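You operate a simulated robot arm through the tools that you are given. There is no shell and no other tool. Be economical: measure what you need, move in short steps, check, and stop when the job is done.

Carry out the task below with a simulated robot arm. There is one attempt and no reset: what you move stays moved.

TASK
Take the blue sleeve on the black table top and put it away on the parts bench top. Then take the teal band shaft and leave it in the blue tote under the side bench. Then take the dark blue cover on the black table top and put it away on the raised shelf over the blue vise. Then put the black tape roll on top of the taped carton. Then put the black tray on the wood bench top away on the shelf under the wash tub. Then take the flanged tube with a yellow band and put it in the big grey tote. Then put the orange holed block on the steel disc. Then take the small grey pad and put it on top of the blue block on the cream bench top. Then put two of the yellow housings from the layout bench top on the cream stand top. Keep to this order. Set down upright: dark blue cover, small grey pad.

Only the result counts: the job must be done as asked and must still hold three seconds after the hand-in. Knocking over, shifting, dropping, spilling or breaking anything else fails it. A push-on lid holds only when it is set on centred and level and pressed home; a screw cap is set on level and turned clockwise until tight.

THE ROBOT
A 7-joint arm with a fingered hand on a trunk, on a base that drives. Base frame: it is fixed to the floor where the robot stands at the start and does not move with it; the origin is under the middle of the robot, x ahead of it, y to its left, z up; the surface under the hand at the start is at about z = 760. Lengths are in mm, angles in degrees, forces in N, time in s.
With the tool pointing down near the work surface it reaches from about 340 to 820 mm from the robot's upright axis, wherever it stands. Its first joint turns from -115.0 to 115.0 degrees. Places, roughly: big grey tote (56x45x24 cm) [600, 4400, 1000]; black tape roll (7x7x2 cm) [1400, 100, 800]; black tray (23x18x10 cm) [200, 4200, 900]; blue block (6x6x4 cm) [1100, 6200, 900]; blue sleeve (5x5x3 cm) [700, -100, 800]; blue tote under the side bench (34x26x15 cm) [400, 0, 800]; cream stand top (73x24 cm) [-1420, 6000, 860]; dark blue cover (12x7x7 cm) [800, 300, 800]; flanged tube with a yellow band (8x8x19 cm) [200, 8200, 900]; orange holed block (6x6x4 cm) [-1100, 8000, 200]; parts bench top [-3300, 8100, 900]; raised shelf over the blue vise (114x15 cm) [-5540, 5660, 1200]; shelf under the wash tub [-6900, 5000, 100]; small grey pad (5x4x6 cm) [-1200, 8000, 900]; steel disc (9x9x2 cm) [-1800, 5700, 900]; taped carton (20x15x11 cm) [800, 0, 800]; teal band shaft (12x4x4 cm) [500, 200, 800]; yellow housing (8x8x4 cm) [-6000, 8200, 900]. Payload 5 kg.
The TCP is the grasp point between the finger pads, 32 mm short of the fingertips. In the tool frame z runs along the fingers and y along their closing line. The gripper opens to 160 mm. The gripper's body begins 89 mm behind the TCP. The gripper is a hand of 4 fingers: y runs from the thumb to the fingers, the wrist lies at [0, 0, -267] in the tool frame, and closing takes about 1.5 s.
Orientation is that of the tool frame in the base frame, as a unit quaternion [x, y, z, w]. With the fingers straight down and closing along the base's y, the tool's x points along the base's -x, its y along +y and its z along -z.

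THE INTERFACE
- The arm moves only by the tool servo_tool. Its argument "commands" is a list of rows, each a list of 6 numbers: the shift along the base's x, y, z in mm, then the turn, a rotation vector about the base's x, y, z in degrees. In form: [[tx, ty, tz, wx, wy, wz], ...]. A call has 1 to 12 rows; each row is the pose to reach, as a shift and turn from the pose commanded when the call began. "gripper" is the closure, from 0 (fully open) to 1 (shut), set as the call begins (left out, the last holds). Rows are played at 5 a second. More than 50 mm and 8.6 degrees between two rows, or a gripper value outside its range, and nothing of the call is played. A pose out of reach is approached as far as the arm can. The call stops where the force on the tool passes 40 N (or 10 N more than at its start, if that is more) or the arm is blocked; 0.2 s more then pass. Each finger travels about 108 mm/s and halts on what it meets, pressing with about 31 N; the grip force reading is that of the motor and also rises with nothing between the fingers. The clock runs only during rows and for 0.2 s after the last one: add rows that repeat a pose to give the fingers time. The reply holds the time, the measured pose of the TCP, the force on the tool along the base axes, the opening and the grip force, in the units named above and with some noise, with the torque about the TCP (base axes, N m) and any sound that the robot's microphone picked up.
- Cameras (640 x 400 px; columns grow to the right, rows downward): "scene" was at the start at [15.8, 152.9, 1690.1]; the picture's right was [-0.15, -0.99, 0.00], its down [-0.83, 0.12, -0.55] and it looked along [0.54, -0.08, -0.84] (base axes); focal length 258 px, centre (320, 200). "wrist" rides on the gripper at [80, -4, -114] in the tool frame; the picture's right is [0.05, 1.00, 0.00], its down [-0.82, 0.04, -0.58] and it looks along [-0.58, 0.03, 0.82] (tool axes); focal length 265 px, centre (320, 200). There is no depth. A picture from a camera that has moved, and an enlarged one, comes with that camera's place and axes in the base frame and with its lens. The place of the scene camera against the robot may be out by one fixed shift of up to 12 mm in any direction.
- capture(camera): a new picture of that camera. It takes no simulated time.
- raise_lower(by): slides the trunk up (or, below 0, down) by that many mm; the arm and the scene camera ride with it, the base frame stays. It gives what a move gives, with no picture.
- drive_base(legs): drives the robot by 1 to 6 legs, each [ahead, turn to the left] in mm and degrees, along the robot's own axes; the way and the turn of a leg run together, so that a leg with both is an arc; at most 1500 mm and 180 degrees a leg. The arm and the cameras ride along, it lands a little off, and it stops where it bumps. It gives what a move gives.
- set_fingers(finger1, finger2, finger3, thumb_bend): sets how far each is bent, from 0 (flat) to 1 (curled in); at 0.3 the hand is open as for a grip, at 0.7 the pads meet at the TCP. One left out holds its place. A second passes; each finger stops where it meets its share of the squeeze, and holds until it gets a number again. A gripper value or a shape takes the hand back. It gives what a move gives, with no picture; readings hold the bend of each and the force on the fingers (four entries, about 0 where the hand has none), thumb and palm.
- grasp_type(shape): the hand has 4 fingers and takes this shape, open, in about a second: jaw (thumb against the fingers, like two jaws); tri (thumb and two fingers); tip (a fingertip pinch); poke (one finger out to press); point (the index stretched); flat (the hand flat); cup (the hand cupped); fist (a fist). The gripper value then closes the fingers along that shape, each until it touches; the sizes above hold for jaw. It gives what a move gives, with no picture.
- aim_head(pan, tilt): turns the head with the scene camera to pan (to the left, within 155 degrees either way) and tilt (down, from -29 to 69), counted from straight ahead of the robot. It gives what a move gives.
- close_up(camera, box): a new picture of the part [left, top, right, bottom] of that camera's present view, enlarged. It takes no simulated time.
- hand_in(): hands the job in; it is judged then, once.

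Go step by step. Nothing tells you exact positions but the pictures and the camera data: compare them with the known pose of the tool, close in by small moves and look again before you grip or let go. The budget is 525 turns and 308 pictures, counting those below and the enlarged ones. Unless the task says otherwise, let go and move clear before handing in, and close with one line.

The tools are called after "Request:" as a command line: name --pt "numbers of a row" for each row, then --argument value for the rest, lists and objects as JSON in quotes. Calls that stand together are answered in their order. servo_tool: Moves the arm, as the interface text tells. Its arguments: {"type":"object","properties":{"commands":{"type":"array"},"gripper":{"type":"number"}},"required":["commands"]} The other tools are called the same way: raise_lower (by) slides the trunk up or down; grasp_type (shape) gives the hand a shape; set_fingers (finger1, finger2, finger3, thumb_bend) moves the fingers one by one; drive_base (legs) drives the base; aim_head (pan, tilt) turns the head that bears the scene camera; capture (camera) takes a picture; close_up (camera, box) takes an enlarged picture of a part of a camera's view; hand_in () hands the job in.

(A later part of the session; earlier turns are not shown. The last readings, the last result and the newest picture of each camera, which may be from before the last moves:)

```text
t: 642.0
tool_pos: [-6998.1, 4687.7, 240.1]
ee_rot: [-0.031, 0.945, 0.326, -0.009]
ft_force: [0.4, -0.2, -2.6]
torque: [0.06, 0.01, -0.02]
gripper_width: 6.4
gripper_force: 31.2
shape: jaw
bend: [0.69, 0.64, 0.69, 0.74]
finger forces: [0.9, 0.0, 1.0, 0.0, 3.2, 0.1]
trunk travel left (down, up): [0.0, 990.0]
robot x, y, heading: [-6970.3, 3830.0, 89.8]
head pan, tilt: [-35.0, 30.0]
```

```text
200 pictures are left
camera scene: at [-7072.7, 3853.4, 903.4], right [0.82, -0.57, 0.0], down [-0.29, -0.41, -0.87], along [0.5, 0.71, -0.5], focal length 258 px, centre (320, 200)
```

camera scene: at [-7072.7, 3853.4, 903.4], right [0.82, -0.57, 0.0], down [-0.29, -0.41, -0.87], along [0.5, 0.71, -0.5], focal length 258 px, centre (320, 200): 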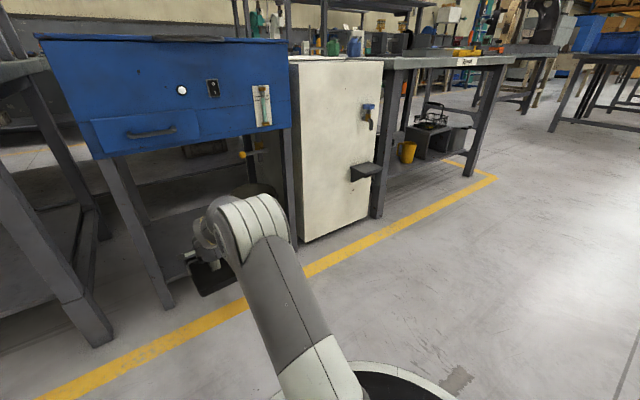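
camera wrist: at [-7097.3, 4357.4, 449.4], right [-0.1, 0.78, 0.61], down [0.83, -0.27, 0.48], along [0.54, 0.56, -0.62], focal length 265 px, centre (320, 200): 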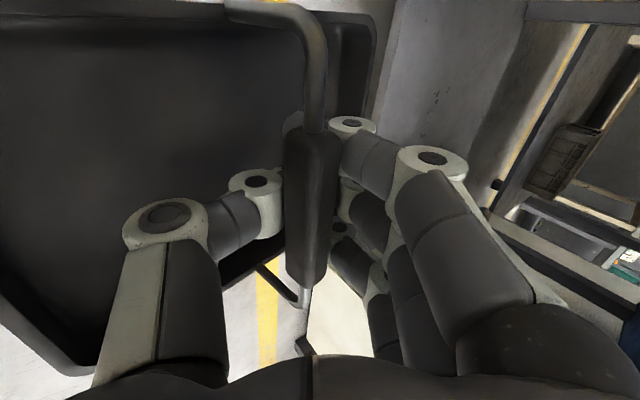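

Comparing the two views puts the elbow at around (-6985, 4150, 700), well clear. The tray bottom is at about z ≈ 178 above the shelf at 131. I'll drive forward slowly.

Request:
drive_base --legs '[[110, 0]]'

Request:
aim_head --pan 12 --tilt 30

Request:
close_up --camera "scene" --box '[330, 90, 570, 320]'

Request:
capture --camera "wrist"

```text
t: 643.2
tool_pos: [-6998.9, 4794.9, 241.1]
ee_rot: [-0.032, 0.945, 0.326, -0.009]
ft_force: [0.7, -0.7, -2.9]
torque: [0.02, -0.01, -0.03]
gripper_width: 6.2
gripper_force: 31.3
shape: jaw
bend: [0.69, 0.64, 0.69, 0.74]
finger forces: [0.9, 0.0, 1.0, 0.0, 2.9, 0.0]
trunk travel left (down, up): [0.0, 990.0]
robot x, y, heading: [-6975.3, 3943.5, 90.1]
head pan, tilt: [-35.0, 30.0]
```

```text
t: 644.3
tool_pos: [-7000.5, 4795.4, 241.3]
ee_rot: [-0.032, 0.945, 0.325, -0.009]
ft_force: [0.8, 0.0, -2.0]
torque: [0.06, 0.0, 0.03]
gripper_width: 6.4
gripper_force: 31.4
shape: jaw
bend: [0.69, 0.64, 0.69, 0.74]
finger forces: [0.9, 0.1, 1.0, 0.1, 3.1, 0.0]
trunk travel left (down, up): [0.0, 990.0]
robot x, y, heading: [-6971.9, 3941.5, 90.1]
head pan, tilt: [12.0, 30.0]
```

```text
1.74 times, centred on (450, 205) of scene
camera zoom: at [-7143.2, 3975.8, 903.4], right [0.98, 0.21, 0.0], down [0.1, -0.49, -0.87], along [-0.18, 0.85, -0.5], focal length 449 px, centre (94, 191)
```

zoom: 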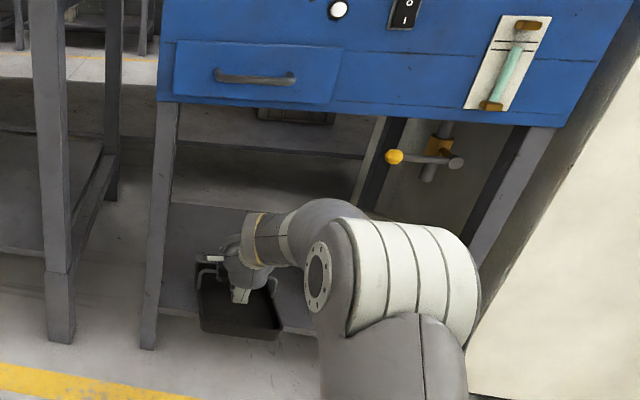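

```text
198 pictures are left
camera wrist: at [-7075.0, 4715.8, 327.5], right [-0.11, 0.78, 0.61], down [0.83, -0.27, 0.48], along [0.54, 0.56, -0.62], focal length 265 px, centre (320, 200)
```

wrist: 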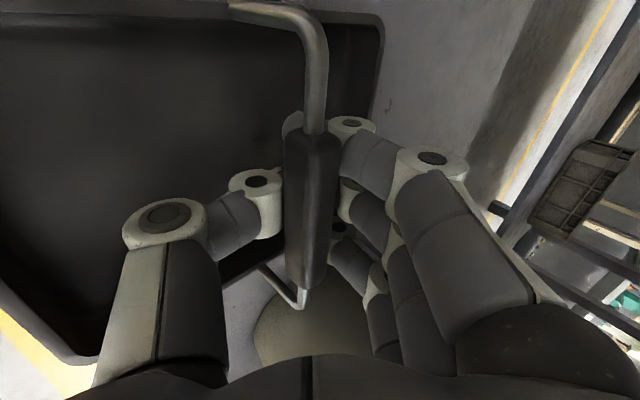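

Request:
drive_base --legs '[[100, 0]]'

Request:
close_up --camera "scene" --box '[330, 90, 570, 320]'

Request:
capture --camera "wrist"

```text
t: 645.5
tool_pos: [-6998.2, 4895.1, 240.3]
ee_rot: [-0.031, 0.945, 0.326, -0.009]
ft_force: [0.2, 0.3, -2.8]
torque: [0.04, 0.01, 0.02]
gripper_width: 6.1
gripper_force: 30.8
shape: jaw
bend: [0.69, 0.64, 0.69, 0.74]
finger forces: [1.1, 0.0, 1.0, 0.0, 2.9, 0.0]
trunk travel left (down, up): [0.0, 990.0]
robot x, y, heading: [-6975.4, 4043.6, 89.7]
head pan, tilt: [12.0, 30.0]
```

```text
1.74 times, centred on (450, 205) of scene
camera zoom: at [-7143.2, 4075.2, 903.4], right [0.98, 0.21, 0.0], down [0.1, -0.49, -0.87], along [-0.18, 0.85, -0.5], focal length 449 px, centre (94, 191)
```

zoom: 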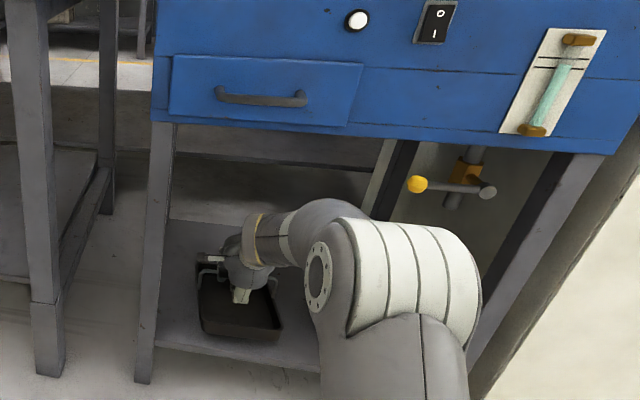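

```text
196 pictures are left
camera wrist: at [-7074.1, 4815.1, 327.5], right [-0.1, 0.78, 0.61], down [0.83, -0.27, 0.48], along [0.54, 0.56, -0.62], focal length 265 px, centre (320, 200)
```

wrist: 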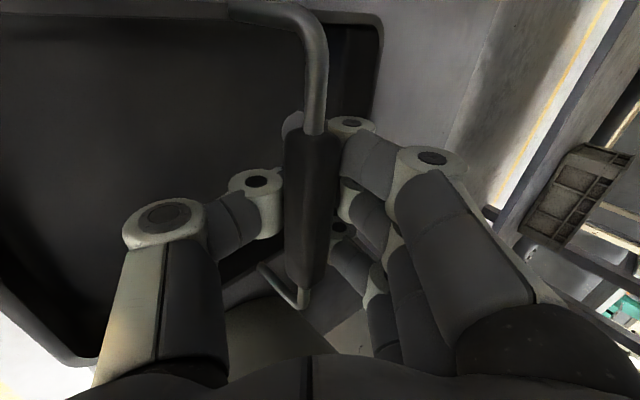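

The tray is fully over the shelf, clear of leg and bucket. I'll lower it to contact.

Request:
servo_tool --pt "0 8 -12 0 0 0" --pt "0 12 -24 0 0 0" --pt "0 12 -32 0 0 0" --pt "0 12 -38 0 0 0" --pt "0 12 -43 0 0 0" --pt "0 12 -48 0 0 0"

Request:
close_up --camera "scene" --box '[330, 90, 570, 320]'

```text
t: 646.9
tool_pos: [-6999.7, 4907.2, 192.9]
ee_rot: [-0.031, 0.944, 0.327, -0.009]
ft_force: [-0.3, -0.1, 2.1]
torque: [-0.05, -0.01, -0.03]
gripper_width: 6.0
gripper_force: 30.7
shape: jaw
bend: [0.69, 0.64, 0.69, 0.74]
finger forces: [1.2, 0.1, 0.7, 0.0, 0.0, 0.0]
trunk travel left (down, up): [0.0, 990.0]
robot x, y, heading: [-6977.3, 4035.5, 89.9]
head pan, tilt: [12.0, 30.0]
```

```text
1.74 times, centred on (450, 205) of scene
camera zoom: at [-7143.2, 4074.8, 903.5], right [0.98, 0.21, 0.0], down [0.1, -0.49, -0.87], along [-0.18, 0.85, -0.5], focal length 449 px, centre (94, 191)
```

zoom: 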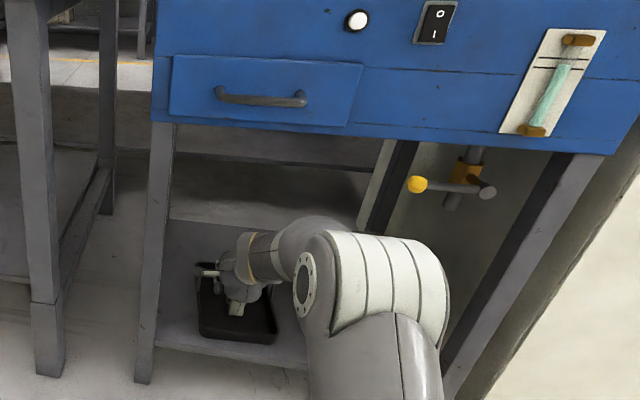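

It's resting on the shelf. I'll open the fingers and look.

Request:
servo_tool --pt "0 0 0 0 0 0" --pt "0 0 0 0 0 0" --pt "0 0 0 0 0 0" --pt "0 0 0 0 0 0" --pt "0 0 0 0 0 0" --gripper 0.5

Request:
capture --camera "wrist"

```text
t: 648.0
tool_pos: [-7000.1, 4906.5, 195.0]
ee_rot: [-0.03, 0.944, 0.328, -0.009]
ft_force: [-0.4, 3.4, 20.7]
torque: [-0.05, -0.02, 0.01]
gripper_width: 66.5
gripper_force: 0.0
shape: jaw
bend: [0.72, 0.72, 0.72, 0.76]
finger forces: [0.0, 0.0, 0.0, 0.0, 19.2, 0.0]
trunk travel left (down, up): [0.0, 990.0]
robot x, y, heading: [-6972.1, 4038.6, 90.1]
head pan, tilt: [12.0, 30.0]
```

```text
194 pictures are left
camera wrist: at [-7075.4, 4827.2, 281.9], right [-0.1, 0.78, 0.62], down [0.83, -0.27, 0.48], along [0.54, 0.56, -0.62], focal length 265 px, centre (320, 200)
```

wrist: 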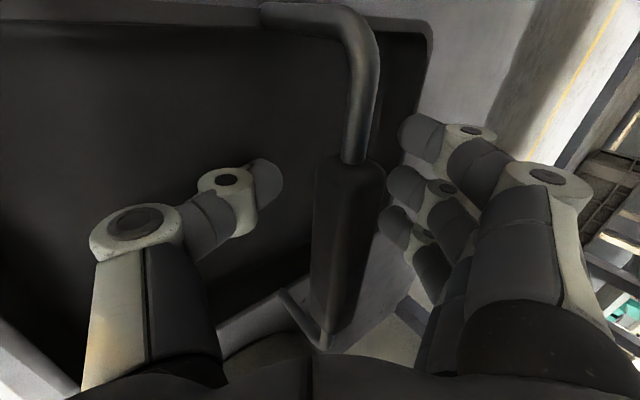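

The thumb tip touches the tray floor. Backing out gently along the tool axis.

Request:
servo_tool --pt "0 -6 8 0 0 0" --pt "0 -12 16 0 0 0" --pt "0 -12 16 0 0 0"

Request:
capture --camera "wrist"

```text
t: 648.9
tool_pos: [-7000.2, 4895.1, 206.1]
ee_rot: [-0.031, 0.946, 0.324, -0.01]
ft_force: [0.6, 1.3, 3.8]
torque: [-0.03, 0.02, 0.01]
gripper_width: 74.7
gripper_force: 0.0
shape: jaw
bend: [0.72, 0.72, 0.72, 0.71]
finger forces: [0.0, 0.1, 0.1, 0.0, 4.0, 0.0]
trunk travel left (down, up): [0.0, 990.0]
robot x, y, heading: [-6971.3, 4041.3, 89.9]
head pan, tilt: [12.0, 30.0]
```

```text
193 pictures are left
camera wrist: at [-7075.1, 4814.9, 294.0], right [-0.1, 0.78, 0.61], down [0.83, -0.27, 0.48], along [0.54, 0.56, -0.62], focal length 265 px, centre (320, 200)
```

wrist: 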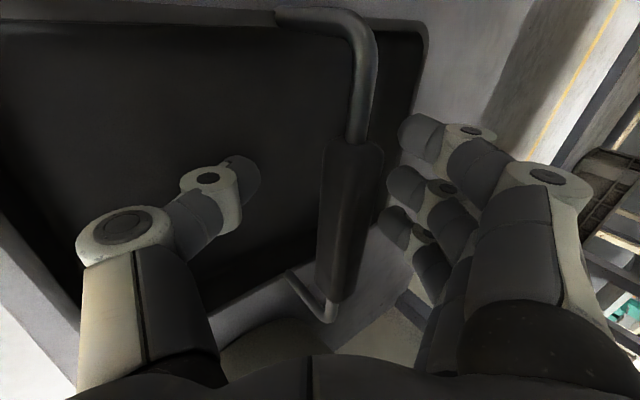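

Request:
servo_tool --pt "0 1 6 0 0 0" --pt "0 -7 18 0 0 0" --pt "0 -19 34 0 0 0" --pt "0 -31 50 0 0 0" --pt "0 -50 74 0 0 0" --pt "0 -75 80 0 0 0" --pt "0 -75 80 0 0 0"

Request:
capture --camera "wrist"

Request:
close_up --camera "scene" --box '[330, 90, 570, 320]'

```text
t: 650.5
tool_pos: [-6997.4, 4819.7, 289.4]
ee_rot: [-0.031, 0.945, 0.325, -0.009]
ft_force: [0.0, 0.5, -0.1]
torque: [-0.01, 0.04, 0.0]
gripper_width: 79.7
gripper_force: 0.1
shape: jaw
bend: [0.72, 0.72, 0.72, 0.7]
finger forces: [0.0, 0.0, 0.0, 0.0, 0.1, 0.0]
trunk travel left (down, up): [0.0, 990.0]
robot x, y, heading: [-6973.3, 4040.8, 89.8]
head pan, tilt: [12.0, 30.0]
```

```text
192 pictures are left
camera wrist: at [-7073.4, 4739.7, 376.4], right [-0.1, 0.78, 0.61], down [0.83, -0.27, 0.48], along [0.54, 0.56, -0.62], focal length 265 px, centre (320, 200)
```

wrist: 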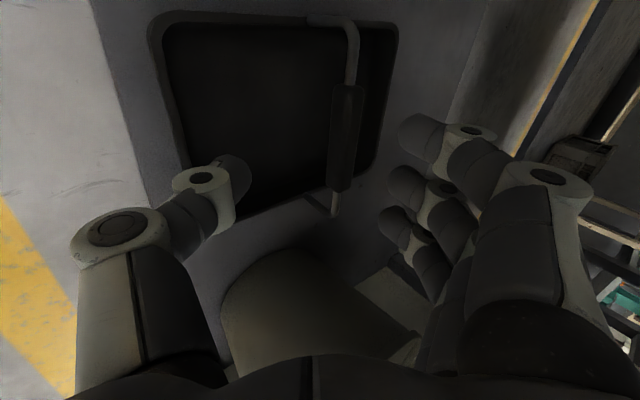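

```text
1.74 times, centred on (450, 205) of scene
camera zoom: at [-7143.2, 4075.0, 903.4], right [0.98, 0.21, 0.0], down [0.1, -0.49, -0.87], along [-0.18, 0.85, -0.5], focal length 449 px, centre (94, 191)
```

zoom: 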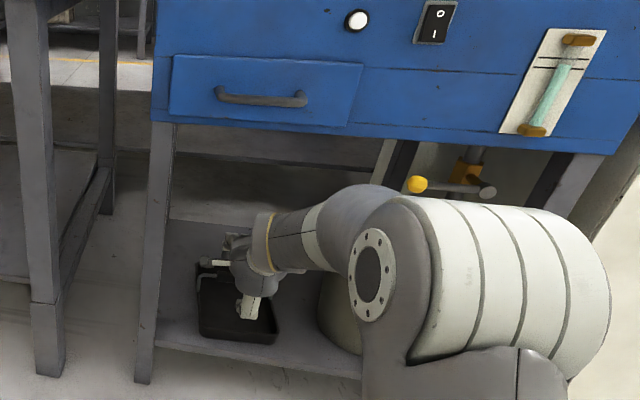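

The tray is on the shelf. Backing out, raising the trunk and levelling the hand.

Request:
drive_base --legs '[[-420, 0]]'

Request:
raise_lower --by 400

Request:
raise_lower --by 390

Request:
servo_tool --pt "0 -30 5 -8 0 0" --pt "0 -60 10 -16 0 0" --pt "0 -90 15 -24 0 0" --pt "0 -130 20 -32 0 0" --pt "0 -170 25 -38 0 0" --pt "0 -215 25 -38 0 0" --pt "0 -260 25 -38 0 0" --pt "0 -300 25 -38 0 0"

```text
t: 653.0
tool_pos: [-7002.5, 4408.5, 288.7]
ee_rot: [-0.034, 0.945, 0.325, -0.009]
ft_force: [-0.2, 0.3, -0.7]
torque: [-0.01, -0.01, -0.03]
gripper_width: 79.6
gripper_force: 0.1
shape: jaw
bend: [0.72, 0.72, 0.72, 0.7]
finger forces: [0.0, 0.0, 0.0, 0.0, 0.1, 0.0]
trunk travel left (down, up): [0.0, 990.0]
robot x, y, heading: [-6973.1, 3630.4, 90.4]
head pan, tilt: [12.0, 30.0]
```

```text
t: 656.8
tool_pos: [-7002.1, 4408.6, 689.3]
ee_rot: [-0.033, 0.945, 0.326, -0.01]
ft_force: [-0.2, -0.6, -0.3]
torque: [0.02, -0.04, 0.02]
gripper_width: 79.5
gripper_force: 0.0
shape: jaw
bend: [0.72, 0.72, 0.72, 0.7]
finger forces: [0.1, 0.1, 0.0, 0.1, 0.0, 0.0]
trunk travel left (down, up): [-400.0, 590.0]
robot x, y, heading: [-6968.6, 3628.4, 90.0]
head pan, tilt: [12.0, 30.0]
```

```text
t: 660.6
tool_pos: [-7001.9, 4408.9, 1079.5]
ee_rot: [-0.033, 0.945, 0.326, -0.01]
ft_force: [1.2, -0.2, -0.2]
torque: [-0.01, 0.03, 0.02]
gripper_width: 79.7
gripper_force: 0.0
shape: jaw
bend: [0.72, 0.72, 0.72, 0.7]
finger forces: [0.0, 0.0, 0.0, 0.0, 0.0, 0.0]
trunk travel left (down, up): [-790.0, 200.0]
robot x, y, heading: [-6974.9, 3629.3, 90.2]
head pan, tilt: [12.0, 30.0]
```

```text
t: 662.4
tool_pos: [-7000.0, 4105.7, 1102.8]
ee_rot: [-0.029, 0.999, 0.001, -0.02]
ft_force: [-0.7, 0.4, 0.0]
torque: [0.03, -0.01, -0.01]
gripper_width: 79.6
gripper_force: 0.1
shape: jaw
bend: [0.72, 0.72, 0.72, 0.7]
finger forces: [0.0, 0.1, 0.0, 0.0, 0.1, 0.0]
trunk travel left (down, up): [-790.0, 200.0]
robot x, y, heading: [-6975.0, 3631.0, 90.3]
head pan, tilt: [12.0, 30.0]
```

Request:
servo_tool --pt "0 0 0 0 -2.3 0" --pt "0 0 0 0 -2.3 0"

Request:
servo_tool --pt "0 0 0 0 0 8" --pt "0 0 0 0 0 16" --pt "0 0 0 0 0 24" --pt "0 0 0 0 0 32" --pt "0 0 0 0 0 40" --pt "0 0 0 0 0 48" --pt "0 0 0 0 0 56" --pt "0 0 0 0 0 64" --pt "0 0 0 0 0 72" --pt "0 0 0 0 0 80" --pt "0 0 0 0 0 88"

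Request:
drive_base --legs '[[0, -84], [1500, 0], [1400, 0]]'

```text
t: 663.0
tool_pos: [-7000.5, 4107.6, 1102.1]
ee_rot: [-0.028, 1.0, 0.0, 0.0]
ft_force: [0.1, 0.1, -0.1]
torque: [0.01, 0.0, -0.01]
gripper_width: 79.9
gripper_force: 0.1
shape: jaw
bend: [0.72, 0.72, 0.72, 0.7]
finger forces: [0.1, 0.0, 0.0, 0.0, 0.0, 0.0]
trunk travel left (down, up): [-790.0, 200.0]
robot x, y, heading: [-6969.6, 3629.4, 90.4]
head pan, tilt: [12.0, 30.0]
```

```text
t: 665.4
tool_pos: [-7002.1, 4108.3, 1104.5]
ee_rot: [0.716, -0.698, 0.0, -0.001]
ft_force: [-0.2, -0.7, -0.2]
torque: [0.01, 0.02, 0.0]
gripper_width: 79.8
gripper_force: 0.0
shape: jaw
bend: [0.72, 0.72, 0.72, 0.7]
finger forces: [0.1, 0.1, 0.0, 0.0, 0.1, 0.0]
trunk travel left (down, up): [-790.0, 200.0]
robot x, y, heading: [-6975.2, 3627.7, 90.3]
head pan, tilt: [12.0, 30.0]
```

```text
t: 683.0
tool_pos: [-3608.3, 4176.1, 1103.6]
ee_rot: [-0.089, 0.996, -0.001, -0.001]
ft_force: [0.3, -1.2, 0.4]
torque: [0.0, 0.03, 0.0]
gripper_width: 79.8
gripper_force: 0.1
shape: jaw
bend: [0.72, 0.72, 0.72, 0.7]
finger forces: [0.1, 0.0, 0.1, 0.1, 0.1, 0.1]
trunk travel left (down, up): [-790.0, 200.0]
robot x, y, heading: [-4077.9, 4070.5, 9.2]
head pan, tilt: [12.0, 30.0]
```

Request:
drive_base --legs '[[0, 81], [1500, 0], [1450, 0]]'

```text
t: 700.6
tool_pos: [-3991.4, 7470.9, 1103.7]
ee_rot: [-0.694, 0.72, 0.0, 0.0]
ft_force: [0.2, 0.1, -0.7]
torque: [-0.02, -0.01, -0.02]
gripper_width: 80.0
gripper_force: 0.0
shape: jaw
bend: [0.72, 0.72, 0.72, 0.7]
finger forces: [0.0, 0.1, 0.0, 0.1, 0.0, 0.0]
trunk travel left (down, up): [-790.0, 200.0]
robot x, y, heading: [-3989.2, 6992.4, 86.8]
head pan, tilt: [12.0, 30.0]
```

Request:
drive_base --legs '[[0, -86], [1400, 0]]'

Request:
aim_head --pan 12 --tilt 12

Request:
capture --camera "scene"

```text
t: 711.3
tool_pos: [-2107.5, 7088.4, 1103.2]
ee_rot: [-0.034, 0.999, -0.001, -0.001]
ft_force: [-0.4, -0.3, -1.0]
torque: [0.02, 0.02, 0.01]
gripper_width: 79.8
gripper_force: 0.1
shape: jaw
bend: [0.72, 0.72, 0.72, 0.7]
finger forces: [0.1, 0.1, 0.0, 0.2, 0.0, 0.0]
trunk travel left (down, up): [-790.0, 200.0]
robot x, y, heading: [-2588.3, 7036.5, 2.9]
head pan, tilt: [12.0, 30.0]
```

```text
t: 712.1
tool_pos: [-2107.2, 7087.8, 1104.3]
ee_rot: [-0.034, 0.999, -0.001, -0.001]
ft_force: [0.3, 0.1, 0.0]
torque: [-0.04, 0.03, -0.02]
gripper_width: 79.9
gripper_force: 0.1
shape: jaw
bend: [0.72, 0.72, 0.72, 0.7]
finger forces: [0.0, 0.1, 0.0, 0.1, 0.0, 0.1]
trunk travel left (down, up): [-790.0, 200.0]
robot x, y, heading: [-2585.1, 7035.4, 2.7]
head pan, tilt: [12.0, 12.0]
```

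```text
190 pictures are left
camera scene: at [-2556.5, 7220.7, 1722.5], right [0.26, -0.97, 0.0], down [-0.2, -0.05, -0.98], along [0.95, 0.25, -0.21], focal length 258 px, centre (320, 200)
```

scene: 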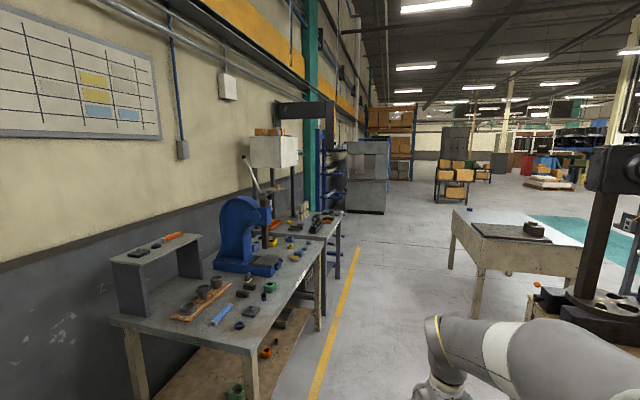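

Request:
drive_base --legs '[[0, -4], [1500, 0], [1250, 0], [0, 90]]'

Request:
aim_head --pan 10 --tilt 35

Request:
capture --camera "scene"

```text
t: 729.7
tool_pos: [115.4, 7391.1, 1103.8]
ee_rot: [0.707, -0.707, 0.001, 0.0]
ft_force: [-0.8, 0.3, 0.0]
torque: [0.01, -0.02, -0.03]
gripper_width: 79.9
gripper_force: 0.0
shape: jaw
bend: [0.72, 0.72, 0.72, 0.7]
finger forces: [0.0, 0.0, 0.1, 0.0, 0.0, 0.0]
trunk travel left (down, up): [-790.0, 200.0]
robot x, y, heading: [134.9, 6913.3, 89.3]
head pan, tilt: [12.0, 12.0]
```

```text
t: 730.6
tool_pos: [116.3, 7391.8, 1104.2]
ee_rot: [0.709, -0.706, 0.001, 0.0]
ft_force: [-0.2, 0.0, 0.0]
torque: [0.01, 0.0, 0.01]
gripper_width: 79.9
gripper_force: 0.1
shape: jaw
bend: [0.72, 0.72, 0.72, 0.7]
finger forces: [0.1, 0.0, 0.1, 0.1, 0.0, 0.1]
trunk travel left (down, up): [-790.0, 200.0]
robot x, y, heading: [135.3, 6909.3, 89.3]
head pan, tilt: [10.0, 35.0]
```

```text
189 pictures are left
camera scene: at [-29.7, 6947.1, 1685.7], right [0.99, 0.16, 0.0], down [0.09, -0.57, -0.82], along [-0.13, 0.81, -0.57], focal length 258 px, centre (320, 200)
```

scene: 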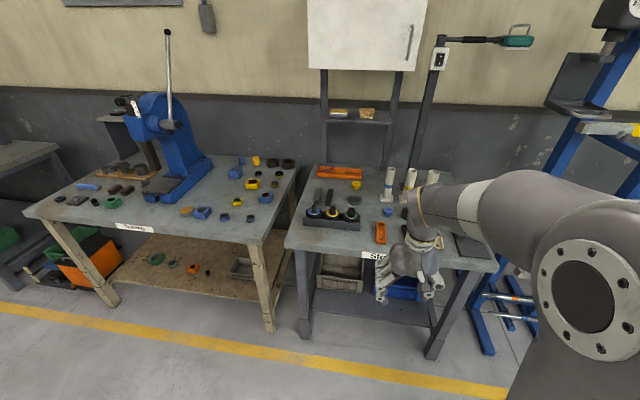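

Request:
close_up --camera "scene" --box '[280, 130, 500, 270]'

Request:
close_up --camera "scene" --box '[20, 140, 310, 300]'

```text
2.86 times, centred on (390, 200) of scene
camera zoom: at [-29.7, 6947.1, 1685.7], right [0.99, 0.16, 0.0], down [0.09, -0.57, -0.82], along [-0.13, 0.81, -0.57], focal length 737 px, centre (120, 200)
```

zoom: 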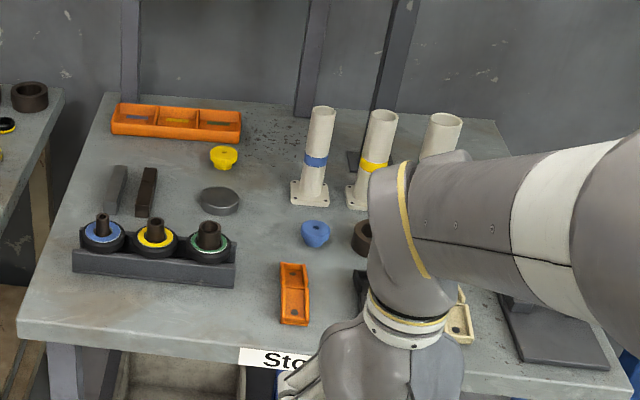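

```text
2.21 times, centred on (165, 220) of scene
camera zoom: at [-29.7, 6947.1, 1685.7], right [0.99, 0.16, 0.0], down [0.09, -0.57, -0.82], along [-0.13, 0.81, -0.57], focal length 570 px, centre (662, 156)
```

zoom: 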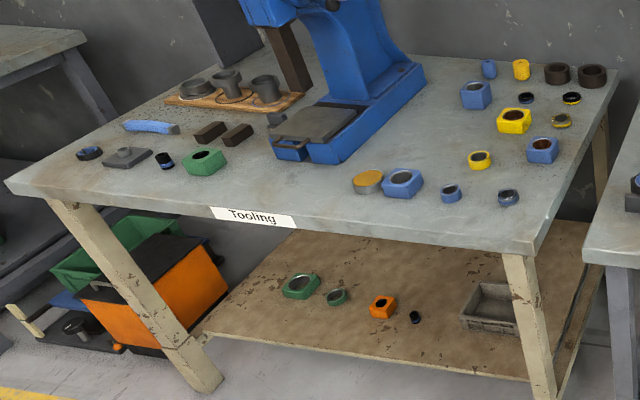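

The tubes stand at the back; the yellow-banded one is the middle one, near (264, 8202). I'll yaw the hand -90° to keep clear of its neighbours, raise, and drive closer.

Request:
servo_tool --pt "0 0 10 0 0 -8" --pt "0 0 20 0 0 -16" --pt "0 0 30 0 0 -24" --pt "0 0 40 0 0 -32" --pt "0 0 50 0 0 -40" --pt "0 0 60 0 0 -48" --pt "0 0 60 0 0 -56" --pt "0 0 60 0 0 -64" --pt "0 0 60 0 0 -72" --pt "0 0 60 0 0 -80" --pt "0 0 60 0 0 -88" --pt "0 0 60 0 0 -90" --gripper 0.35

Request:
drive_base --legs '[[0, -11.5], [530, 0], [0, 12]]'

Request:
aim_head --pan 5 --tilt 40

Request:
capture --camera "scene"

Request:
capture --camera "wrist"

```text
t: 733.2
tool_pos: [117.1, 7390.6, 1164.7]
ee_rot: [-0.001, 1.0, -0.001, 0.0]
ft_force: [0.3, 0.6, -0.9]
torque: [0.01, 0.0, 0.0]
gripper_width: 103.5
gripper_force: 0.0
shape: jaw
bend: [0.7, 0.7, 0.7, 0.67]
finger forces: [0.0, 0.0, 0.0, 0.0, 0.1, 0.0]
trunk travel left (down, up): [-790.0, 200.0]
robot x, y, heading: [132.9, 6914.9, 88.9]
head pan, tilt: [10.0, 35.0]
```

```text
t: 737.8
tool_pos: [230.9, 7910.9, 1164.8]
ee_rot: [-0.002, 1.0, 0.0, 0.001]
ft_force: [-1.4, 0.7, 0.8]
torque: [0.01, -0.03, 0.01]
gripper_width: 103.3
gripper_force: 0.0
shape: jaw
bend: [0.7, 0.7, 0.7, 0.67]
finger forces: [0.0, 0.0, 0.1, 0.1, 0.0, 0.1]
trunk travel left (down, up): [-790.0, 200.0]
robot x, y, heading: [250.9, 7428.8, 89.1]
head pan, tilt: [10.0, 35.0]
```

```text
t: 738.4
tool_pos: [230.6, 7910.6, 1165.1]
ee_rot: [-0.001, 1.0, -0.001, 0.001]
ft_force: [0.1, 0.2, -0.3]
torque: [0.01, 0.0, -0.01]
gripper_width: 103.6
gripper_force: 0.1
shape: jaw
bend: [0.7, 0.7, 0.7, 0.67]
finger forces: [0.1, 0.1, 0.1, 0.0, 0.0, 0.0]
trunk travel left (down, up): [-790.0, 200.0]
robot x, y, heading: [251.5, 7429.9, 89.2]
head pan, tilt: [5.0, 40.0]
```

```text
186 pictures are left
camera scene: at [92.3, 7464.4, 1678.1], right [1.0, 0.07, 0.0], down [0.05, -0.64, -0.77], along [-0.06, 0.76, -0.64], focal length 258 px, centre (320, 200)
```

scene: 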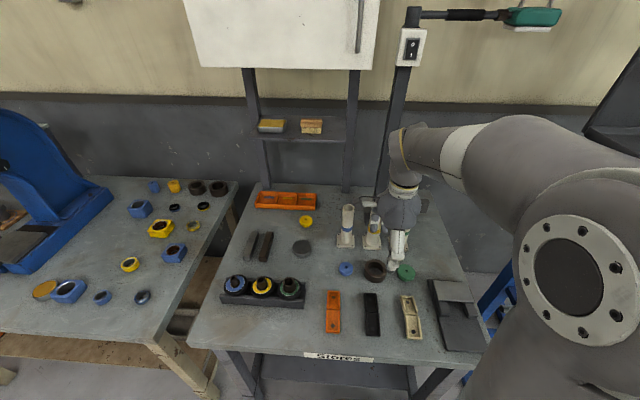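

```text
185 pictures are left
camera wrist: at [150.8, 7905.2, 1278.1], right [-0.05, 1.0, 0.0], down [0.82, 0.05, 0.58], along [0.58, 0.03, -0.82], focal length 265 px, centre (320, 200)
```

wrist: 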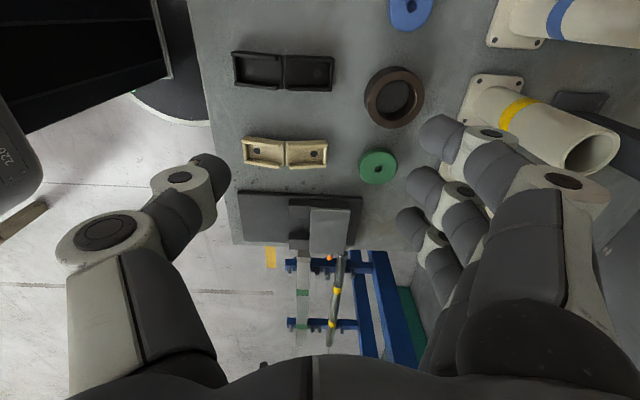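

Request:
servo_tool --pt "2 45 0 0 0 0" --pt "4 90 0 0 0 0" --pt "6 135 0 0 0 0" --pt "8 180 0 0 0 0" --pt "8 220 0 0 0 0" --pt "8 248 0 0 0 0" --pt "8 248 0 0 0 0"

Request:
capture --camera "wrist"

Request:
capture --camera "scene"

```text
t: 740.0
tool_pos: [239.5, 8158.3, 1165.4]
ee_rot: [-0.002, 1.0, 0.001, 0.001]
ft_force: [-0.1, 0.0, -0.2]
torque: [0.01, 0.0, 0.01]
gripper_width: 103.4
gripper_force: 0.0
shape: jaw
bend: [0.7, 0.7, 0.7, 0.67]
finger forces: [0.1, 0.1, 0.0, 0.1, 0.0, 0.1]
trunk travel left (down, up): [-790.0, 200.0]
robot x, y, heading: [250.1, 7428.0, 89.0]
head pan, tilt: [5.0, 40.0]
```

```text
184 pictures are left
camera wrist: at [158.2, 8152.8, 1279.0], right [-0.05, 1.0, 0.0], down [0.82, 0.05, 0.58], along [0.58, 0.03, -0.82], focal length 265 px, centre (320, 200)
```

wrist: 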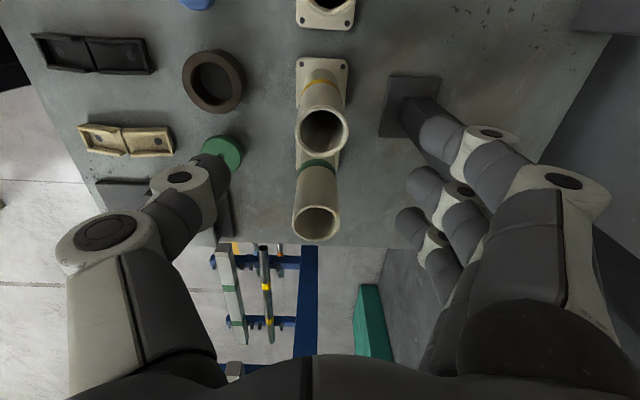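

```text
183 pictures are left
camera scene: at [92.3, 7463.9, 1678.1], right [1.0, 0.07, 0.0], down [0.05, -0.64, -0.77], along [-0.06, 0.76, -0.64], focal length 258 px, centre (320, 200)
```

scene: 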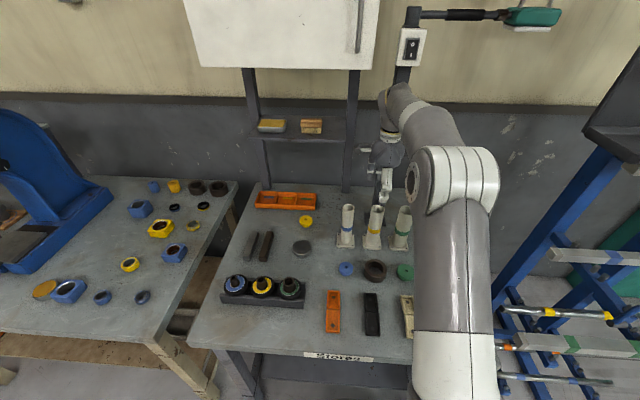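

Centred on the yellow-banded tube; the lamp post is close in front of the fingers. I'll narrow the opening and descend.

Request:
servo_tool --pt "2 0 0 0 0 0" --pt "2 0 -30 0 0 0" --pt "2 0 -60 0 0 0" --pt "2 0 -85 0 0 0" --pt "2 0 -85 0 0 0" --gripper 0.48

Request:
capture --camera "wrist"

```text
t: 741.2
tool_pos: [239.9, 8156.7, 1078.3]
ee_rot: [-0.002, 1.0, -0.001, 0.0]
ft_force: [0.3, 0.0, 0.2]
torque: [-0.03, 0.0, -0.02]
gripper_width: 84.0
gripper_force: 0.0
shape: jaw
bend: [0.72, 0.72, 0.72, 0.7]
finger forces: [0.0, 0.1, 0.0, 0.0, 0.1, 0.1]
trunk travel left (down, up): [-790.0, 200.0]
robot x, y, heading: [249.1, 7430.8, 89.2]
head pan, tilt: [5.0, 40.0]
```

```text
182 pictures are left
camera wrist: at [160.1, 8151.5, 1192.7], right [-0.05, 1.0, 0.0], down [0.82, 0.04, 0.58], along [0.58, 0.03, -0.82], focal length 265 px, centre (320, 200)
```

wrist: 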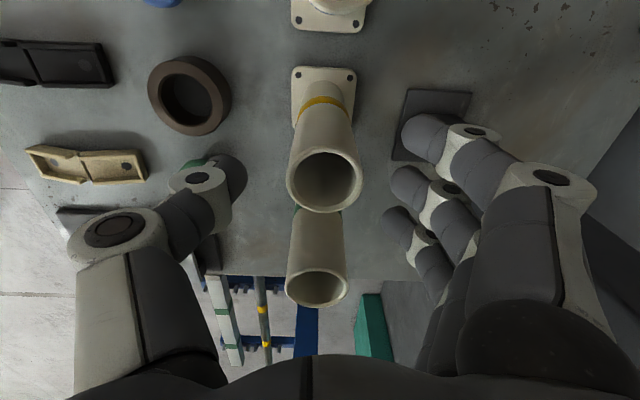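

Request:
servo_tool --pt "1 1 -20 0 0 0" --pt "1 1 -40 0 0 0" --pt "1 1 -60 0 0 0" --pt "1 1 -66 0 0 0" --pt "1 1 -66 0 0 0"

Request:
servo_tool --pt "0 0 0 0 0 0" --pt "0 0 0 0 0 0" --pt "0 0 0 0 0 0" --pt "0 0 0 0 0 0" --pt "0 0 0 0 0 0" --pt "0 0 0 0 0 0" --pt "0 0 0 0 0 0" --gripper 1.0

Request:
capture --camera "wrist"

```text
t: 742.4
tool_pos: [240.1, 8160.4, 1012.2]
ee_rot: [-0.002, 1.0, -0.001, 0.0]
ft_force: [0.6, 0.8, -0.4]
torque: [0.04, -0.02, 0.01]
gripper_width: 84.0
gripper_force: 0.1
shape: jaw
bend: [0.72, 0.72, 0.72, 0.7]
finger forces: [0.0, 0.0, 0.0, 0.0, 0.0, 0.0]
trunk travel left (down, up): [-790.0, 200.0]
robot x, y, heading: [249.6, 7427.8, 89.3]
head pan, tilt: [5.0, 40.0]
```

```text
t: 744.0
tool_pos: [240.5, 8159.8, 1012.1]
ee_rot: [-0.001, 1.0, 0.0, -0.001]
ft_force: [-1.8, 0.0, 0.9]
torque: [0.08, -0.05, 0.0]
gripper_width: 25.4
gripper_force: 30.6
shape: jaw
bend: [0.69, 0.73, 0.71, 0.7]
finger forces: [0.1, 12.3, 12.1, 0.1, 26.4, 0.0]
trunk travel left (down, up): [-790.0, 200.0]
robot x, y, heading: [248.9, 7431.0, 89.1]
head pan, tilt: [5.0, 40.0]
```

```text
181 pictures are left
camera wrist: at [160.3, 8154.3, 1126.5], right [-0.05, 1.0, 0.0], down [0.82, 0.05, 0.58], along [0.58, 0.03, -0.82], focal length 265 px, centre (320, 200)
```

wrist: 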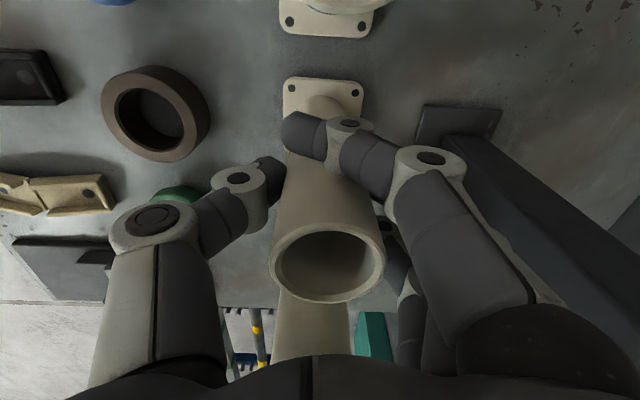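

Gripped. Lifting straight up and retracting.

Request:
servo_tool --pt "0 0 15 0 0 0" --pt "0 0 40 0 0 0" --pt "0 0 80 0 0 0" --pt "0 0 120 0 0 0" --pt "0 0 160 0 0 0" --pt "0 0 200 0 0 0" --pt "0 -40 215 0 0 0" --pt "0 -85 215 0 0 0" --pt "0 -130 215 0 0 0" --pt "0 -175 215 0 0 0" --pt "0 -220 215 0 0 0" --pt "0 -265 215 0 0 0"

Request:
capture --camera "wrist"

Request:
aim_head --pan -80 --tilt 25

Request:
capture --camera "scene"

Request:
aim_head --pan -140 --tilt 25

Request:
capture --camera "scene"

```text
t: 746.6
tool_pos: [242.6, 7895.6, 1226.2]
ee_rot: [-0.001, 1.0, 0.0, 0.0]
ft_force: [-0.1, -0.8, -3.5]
torque: [0.04, -0.02, 0.03]
gripper_width: 25.1
gripper_force: 30.7
shape: jaw
bend: [0.69, 0.72, 0.71, 0.7]
finger forces: [0.2, 12.5, 13.8, 0.0, 25.7, 0.0]
trunk travel left (down, up): [-790.0, 200.0]
robot x, y, heading: [254.5, 7429.0, 89.0]
head pan, tilt: [5.0, 40.0]
```

```text
180 pictures are left
camera wrist: at [162.6, 7889.6, 1340.5], right [-0.05, 1.0, 0.0], down [0.82, 0.04, 0.58], along [0.58, 0.03, -0.82], focal length 265 px, centre (320, 200)
```

wrist: 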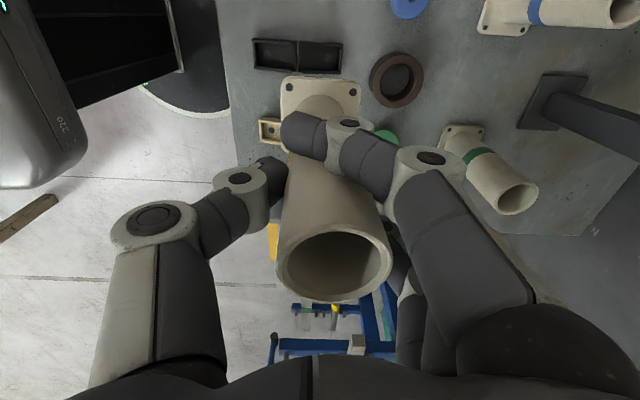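

```text
t: 748.2
tool_pos: [241.7, 7897.1, 1225.6]
ee_rot: [-0.002, 1.0, -0.001, 0.0]
ft_force: [-0.3, 0.2, -4.7]
torque: [-0.05, 0.01, 0.04]
gripper_width: 25.0
gripper_force: 31.0
shape: jaw
bend: [0.69, 0.72, 0.71, 0.7]
finger forces: [0.2, 12.7, 13.8, 0.0, 25.8, 0.0]
trunk travel left (down, up): [-790.0, 200.0]
robot x, y, heading: [245.9, 7432.3, 88.9]
head pan, tilt: [-80.0, 25.0]
```

```text
179 pictures are left
camera scene: at [189.4, 7394.6, 1701.4], right [0.16, -0.99, 0.0], down [-0.42, -0.07, -0.91], along [0.89, 0.14, -0.42], focal length 258 px, centre (320, 200)
```

scene: 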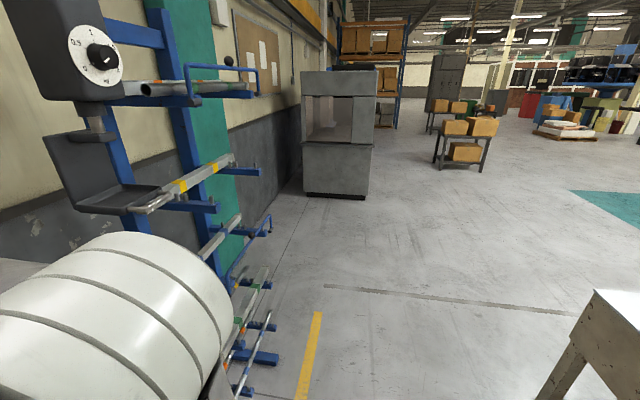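

```text
t: 749.5
tool_pos: [242.0, 7896.4, 1226.5]
ee_rot: [-0.001, 1.0, -0.001, 0.0]
ft_force: [-0.5, 0.0, -3.8]
torque: [-0.01, 0.01, -0.01]
gripper_width: 24.8
gripper_force: 30.7
shape: jaw
bend: [0.69, 0.72, 0.71, 0.7]
finger forces: [0.1, 12.6, 13.7, 0.1, 25.7, 0.0]
trunk travel left (down, up): [-790.0, 200.0]
robot x, y, heading: [249.8, 7430.2, 89.2]
head pan, tilt: [-140.0, 25.0]
```

```text
178 pictures are left
camera scene: at [156.7, 7308.5, 1701.4], right [-0.78, -0.63, 0.0], down [-0.27, 0.33, -0.91], along [0.57, -0.7, -0.42], focal length 258 px, centre (320, 200)
```

scene: 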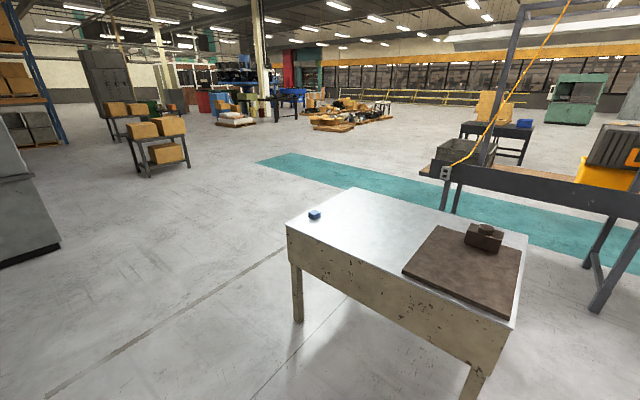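

The tube is held, and the way east is open. I'll drive around past the cream bench to the east end of the wood bench.

Request:
drive_base --legs '[[-450, 0], [0, -90], [1450, 0], [0, -90], [1400, 0], [1100, 0]]'

Request:
aim_head --pan -70 --tilt 30

Request:
capture --camera "scene"

```text
t: 778.5
tool_pos: [1737.4, 4039.9, 1224.3]
ee_rot: [1.0, 0.011, 0.0, -0.001]
ft_force: [-0.2, 0.3, -3.6]
torque: [0.02, -0.02, 0.03]
gripper_width: 24.5
gripper_force: 31.1
shape: jaw
bend: [0.69, 0.73, 0.71, 0.7]
finger forces: [0.2, 12.9, 13.7, 0.0, 24.8, 0.1]
trunk travel left (down, up): [-790.0, 200.0]
robot x, y, heading: [1719.7, 4507.2, -89.6]
head pan, tilt: [-140.0, 25.0]
```

```text
t: 780.0
tool_pos: [1739.0, 4040.4, 1227.2]
ee_rot: [1.0, 0.011, 0.0, -0.001]
ft_force: [-1.2, -0.2, -3.8]
torque: [0.04, -0.01, 0.02]
gripper_width: 24.5
gripper_force: 30.6
shape: jaw
bend: [0.69, 0.73, 0.71, 0.7]
finger forces: [0.2, 12.8, 13.6, 0.1, 24.9, 0.0]
trunk travel left (down, up): [-790.0, 200.0]
robot x, y, heading: [1723.4, 4507.7, -89.9]
head pan, tilt: [-70.0, 30.0]
```

```text
177 pictures are left
camera scene: at [1800.8, 4542.1, 1693.5], right [-0.34, 0.94, 0.0], down [0.47, 0.17, -0.87], along [-0.81, -0.3, -0.5], focal length 258 px, centre (320, 200)
```

scene: 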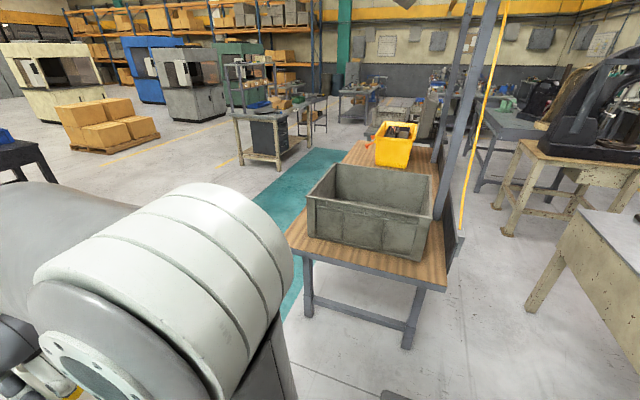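

The tote is at x 377–813, y 4127–4667. I'll face west and approach it.

Request:
drive_base --legs '[[0, -90], [390, 0]]'

Request:
aim_head --pan 10 --tilt 45

Request:
capture --camera "scene"

```text
t: 786.2
tool_pos: [870.6, 4487.8, 1225.5]
ee_rot: [0.716, -0.698, 0.001, 0.0]
ft_force: [2.5, 0.6, -3.4]
torque: [-0.04, -0.51, 0.07]
gripper_width: 24.6
gripper_force: 31.0
shape: jaw
bend: [0.69, 0.72, 0.71, 0.71]
finger forces: [1.0, 12.5, 14.7, 0.0, 29.4, 0.0]
trunk travel left (down, up): [-790.0, 200.0]
robot x, y, heading: [1333.5, 4501.6, -179.8]
head pan, tilt: [-70.0, 30.0]
```

```text
t: 787.7
tool_pos: [870.2, 4487.4, 1226.6]
ee_rot: [0.716, -0.698, 0.002, 0.0]
ft_force: [2.9, 0.5, -3.5]
torque: [0.03, -0.44, 0.06]
gripper_width: 24.6
gripper_force: 31.0
shape: jaw
bend: [0.69, 0.72, 0.71, 0.71]
finger forces: [0.9, 12.6, 14.9, 0.0, 29.1, 0.0]
trunk travel left (down, up): [-790.0, 200.0]
robot x, y, heading: [1337.2, 4502.8, -179.5]
head pan, tilt: [10.0, 45.0]
```

```text
176 pictures are left
camera scene: at [1323.8, 4339.8, 1670.8], right [-0.18, 0.98, 0.0], down [0.7, 0.13, -0.71], along [-0.7, -0.13, -0.71], focal length 258 px, centre (320, 200)
```

scene: 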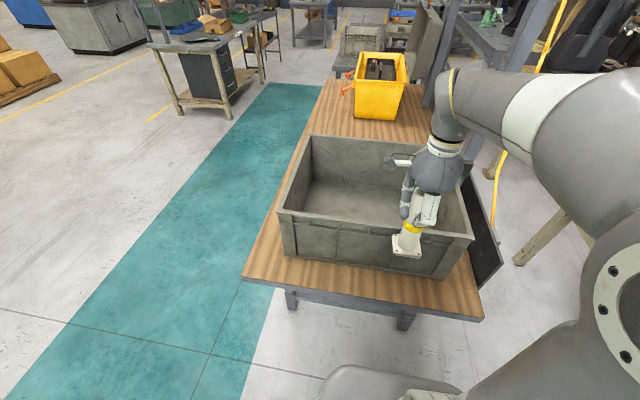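

The tube's foot is lightly touching the tote's rim. I'll back off and raise it first.

Request:
servo_tool --pt "30 0 0 0 0 0" --pt "40 0 30 0 0 0" --pt "40 0 75 0 0 0" --pt "40 0 105 0 0 0" --pt "40 0 105 0 0 0"

Request:
capture --camera "scene"

Request:
capture --camera "wrist"

```text
t: 788.9
tool_pos: [909.2, 4485.7, 1330.6]
ee_rot: [0.716, -0.698, 0.001, -0.001]
ft_force: [0.2, 0.5, -4.6]
torque: [0.02, -0.03, 0.01]
gripper_width: 24.7
gripper_force: 31.2
shape: jaw
bend: [0.69, 0.72, 0.71, 0.71]
finger forces: [0.8, 12.9, 15.7, 0.0, 26.4, 0.0]
trunk travel left (down, up): [-790.0, 200.0]
robot x, y, heading: [1337.0, 4509.3, -179.8]
head pan, tilt: [10.0, 45.0]
```

```text
175 pictures are left
camera scene: at [1323.4, 4339.7, 1670.8], right [-0.18, 0.98, 0.0], down [0.7, 0.13, -0.71], along [-0.7, -0.13, -0.71], focal length 258 px, centre (320, 200)
```

scene: 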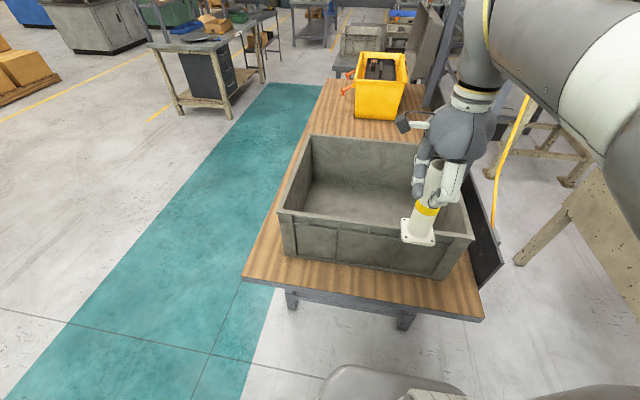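

```text
174 pictures are left
camera wrist: at [915.6, 4405.2, 1444.8], right [-1.0, -0.08, 0.0], down [-0.06, 0.81, 0.58], along [-0.04, 0.58, -0.82], focal length 265 px, centre (320, 200)
```

wrist: 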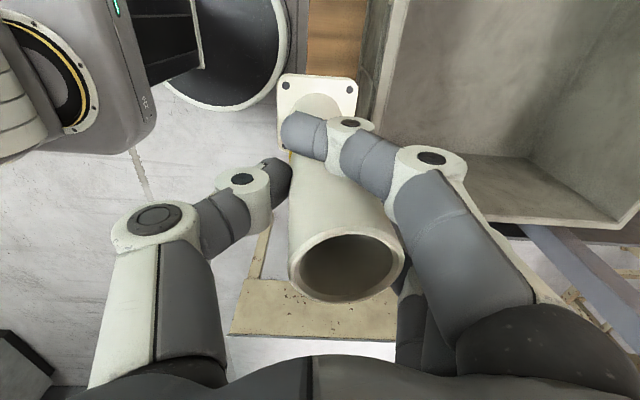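

The tote hasn't moved. I'll move over its interior and lower.

Request:
servo_tool --pt "-45 -8 0 0 0 0" --pt "-90 -16 0 0 0 0" --pt "-135 -25 0 0 0 0" --pt "-180 -34 0 0 0 0" --pt "-225 -42 0 0 0 0" --pt "-249 -46 0 0 0 0" --pt "-249 -46 -45 0 0 0" --pt "-249 -46 -90 0 0 0" --pt "-249 -46 -135 0 0 0" --pt "-249 -46 -180 0 0 0" --pt "-249 -46 -225 0 0 0" --pt "-249 -46 -265 0 0 0"

Request:
capture --camera "wrist"

Request:
capture --camera "scene"

```text
t: 791.5
tool_pos: [658.2, 4441.1, 1063.0]
ee_rot: [0.715, -0.699, 0.0, 0.0]
ft_force: [-0.4, 0.0, -4.3]
torque: [-0.02, -0.02, 0.0]
gripper_width: 24.3
gripper_force: 30.9
shape: jaw
bend: [0.69, 0.72, 0.71, 0.71]
finger forces: [0.8, 13.1, 15.6, 0.1, 25.1, 0.0]
trunk travel left (down, up): [-790.0, 200.0]
robot x, y, heading: [1335.1, 4500.4, -179.7]
head pan, tilt: [10.0, 45.0]
```

```text
173 pictures are left
camera wrist: at [665.1, 4359.3, 1177.3], right [-1.0, -0.07, 0.0], down [-0.06, 0.81, 0.58], along [-0.04, 0.57, -0.82], focal length 265 px, centre (320, 200)
```

wrist: 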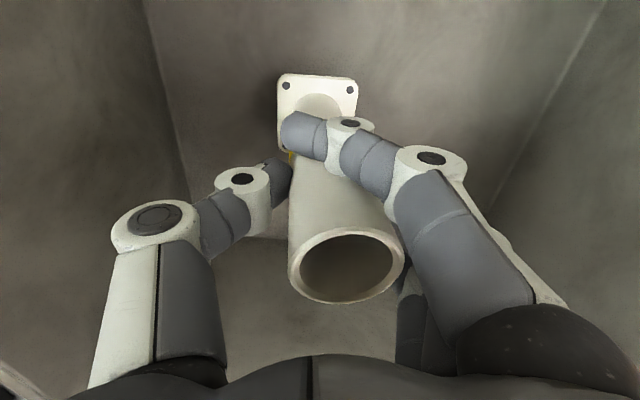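

```text
172 pictures are left
camera scene: at [1322.2, 4339.4, 1670.8], right [-0.18, 0.98, 0.0], down [0.7, 0.13, -0.71], along [-0.69, -0.13, -0.71], focal length 258 px, centre (320, 200)
```

scene: 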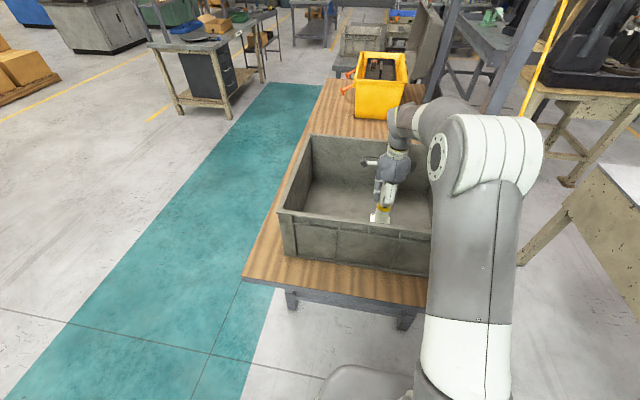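

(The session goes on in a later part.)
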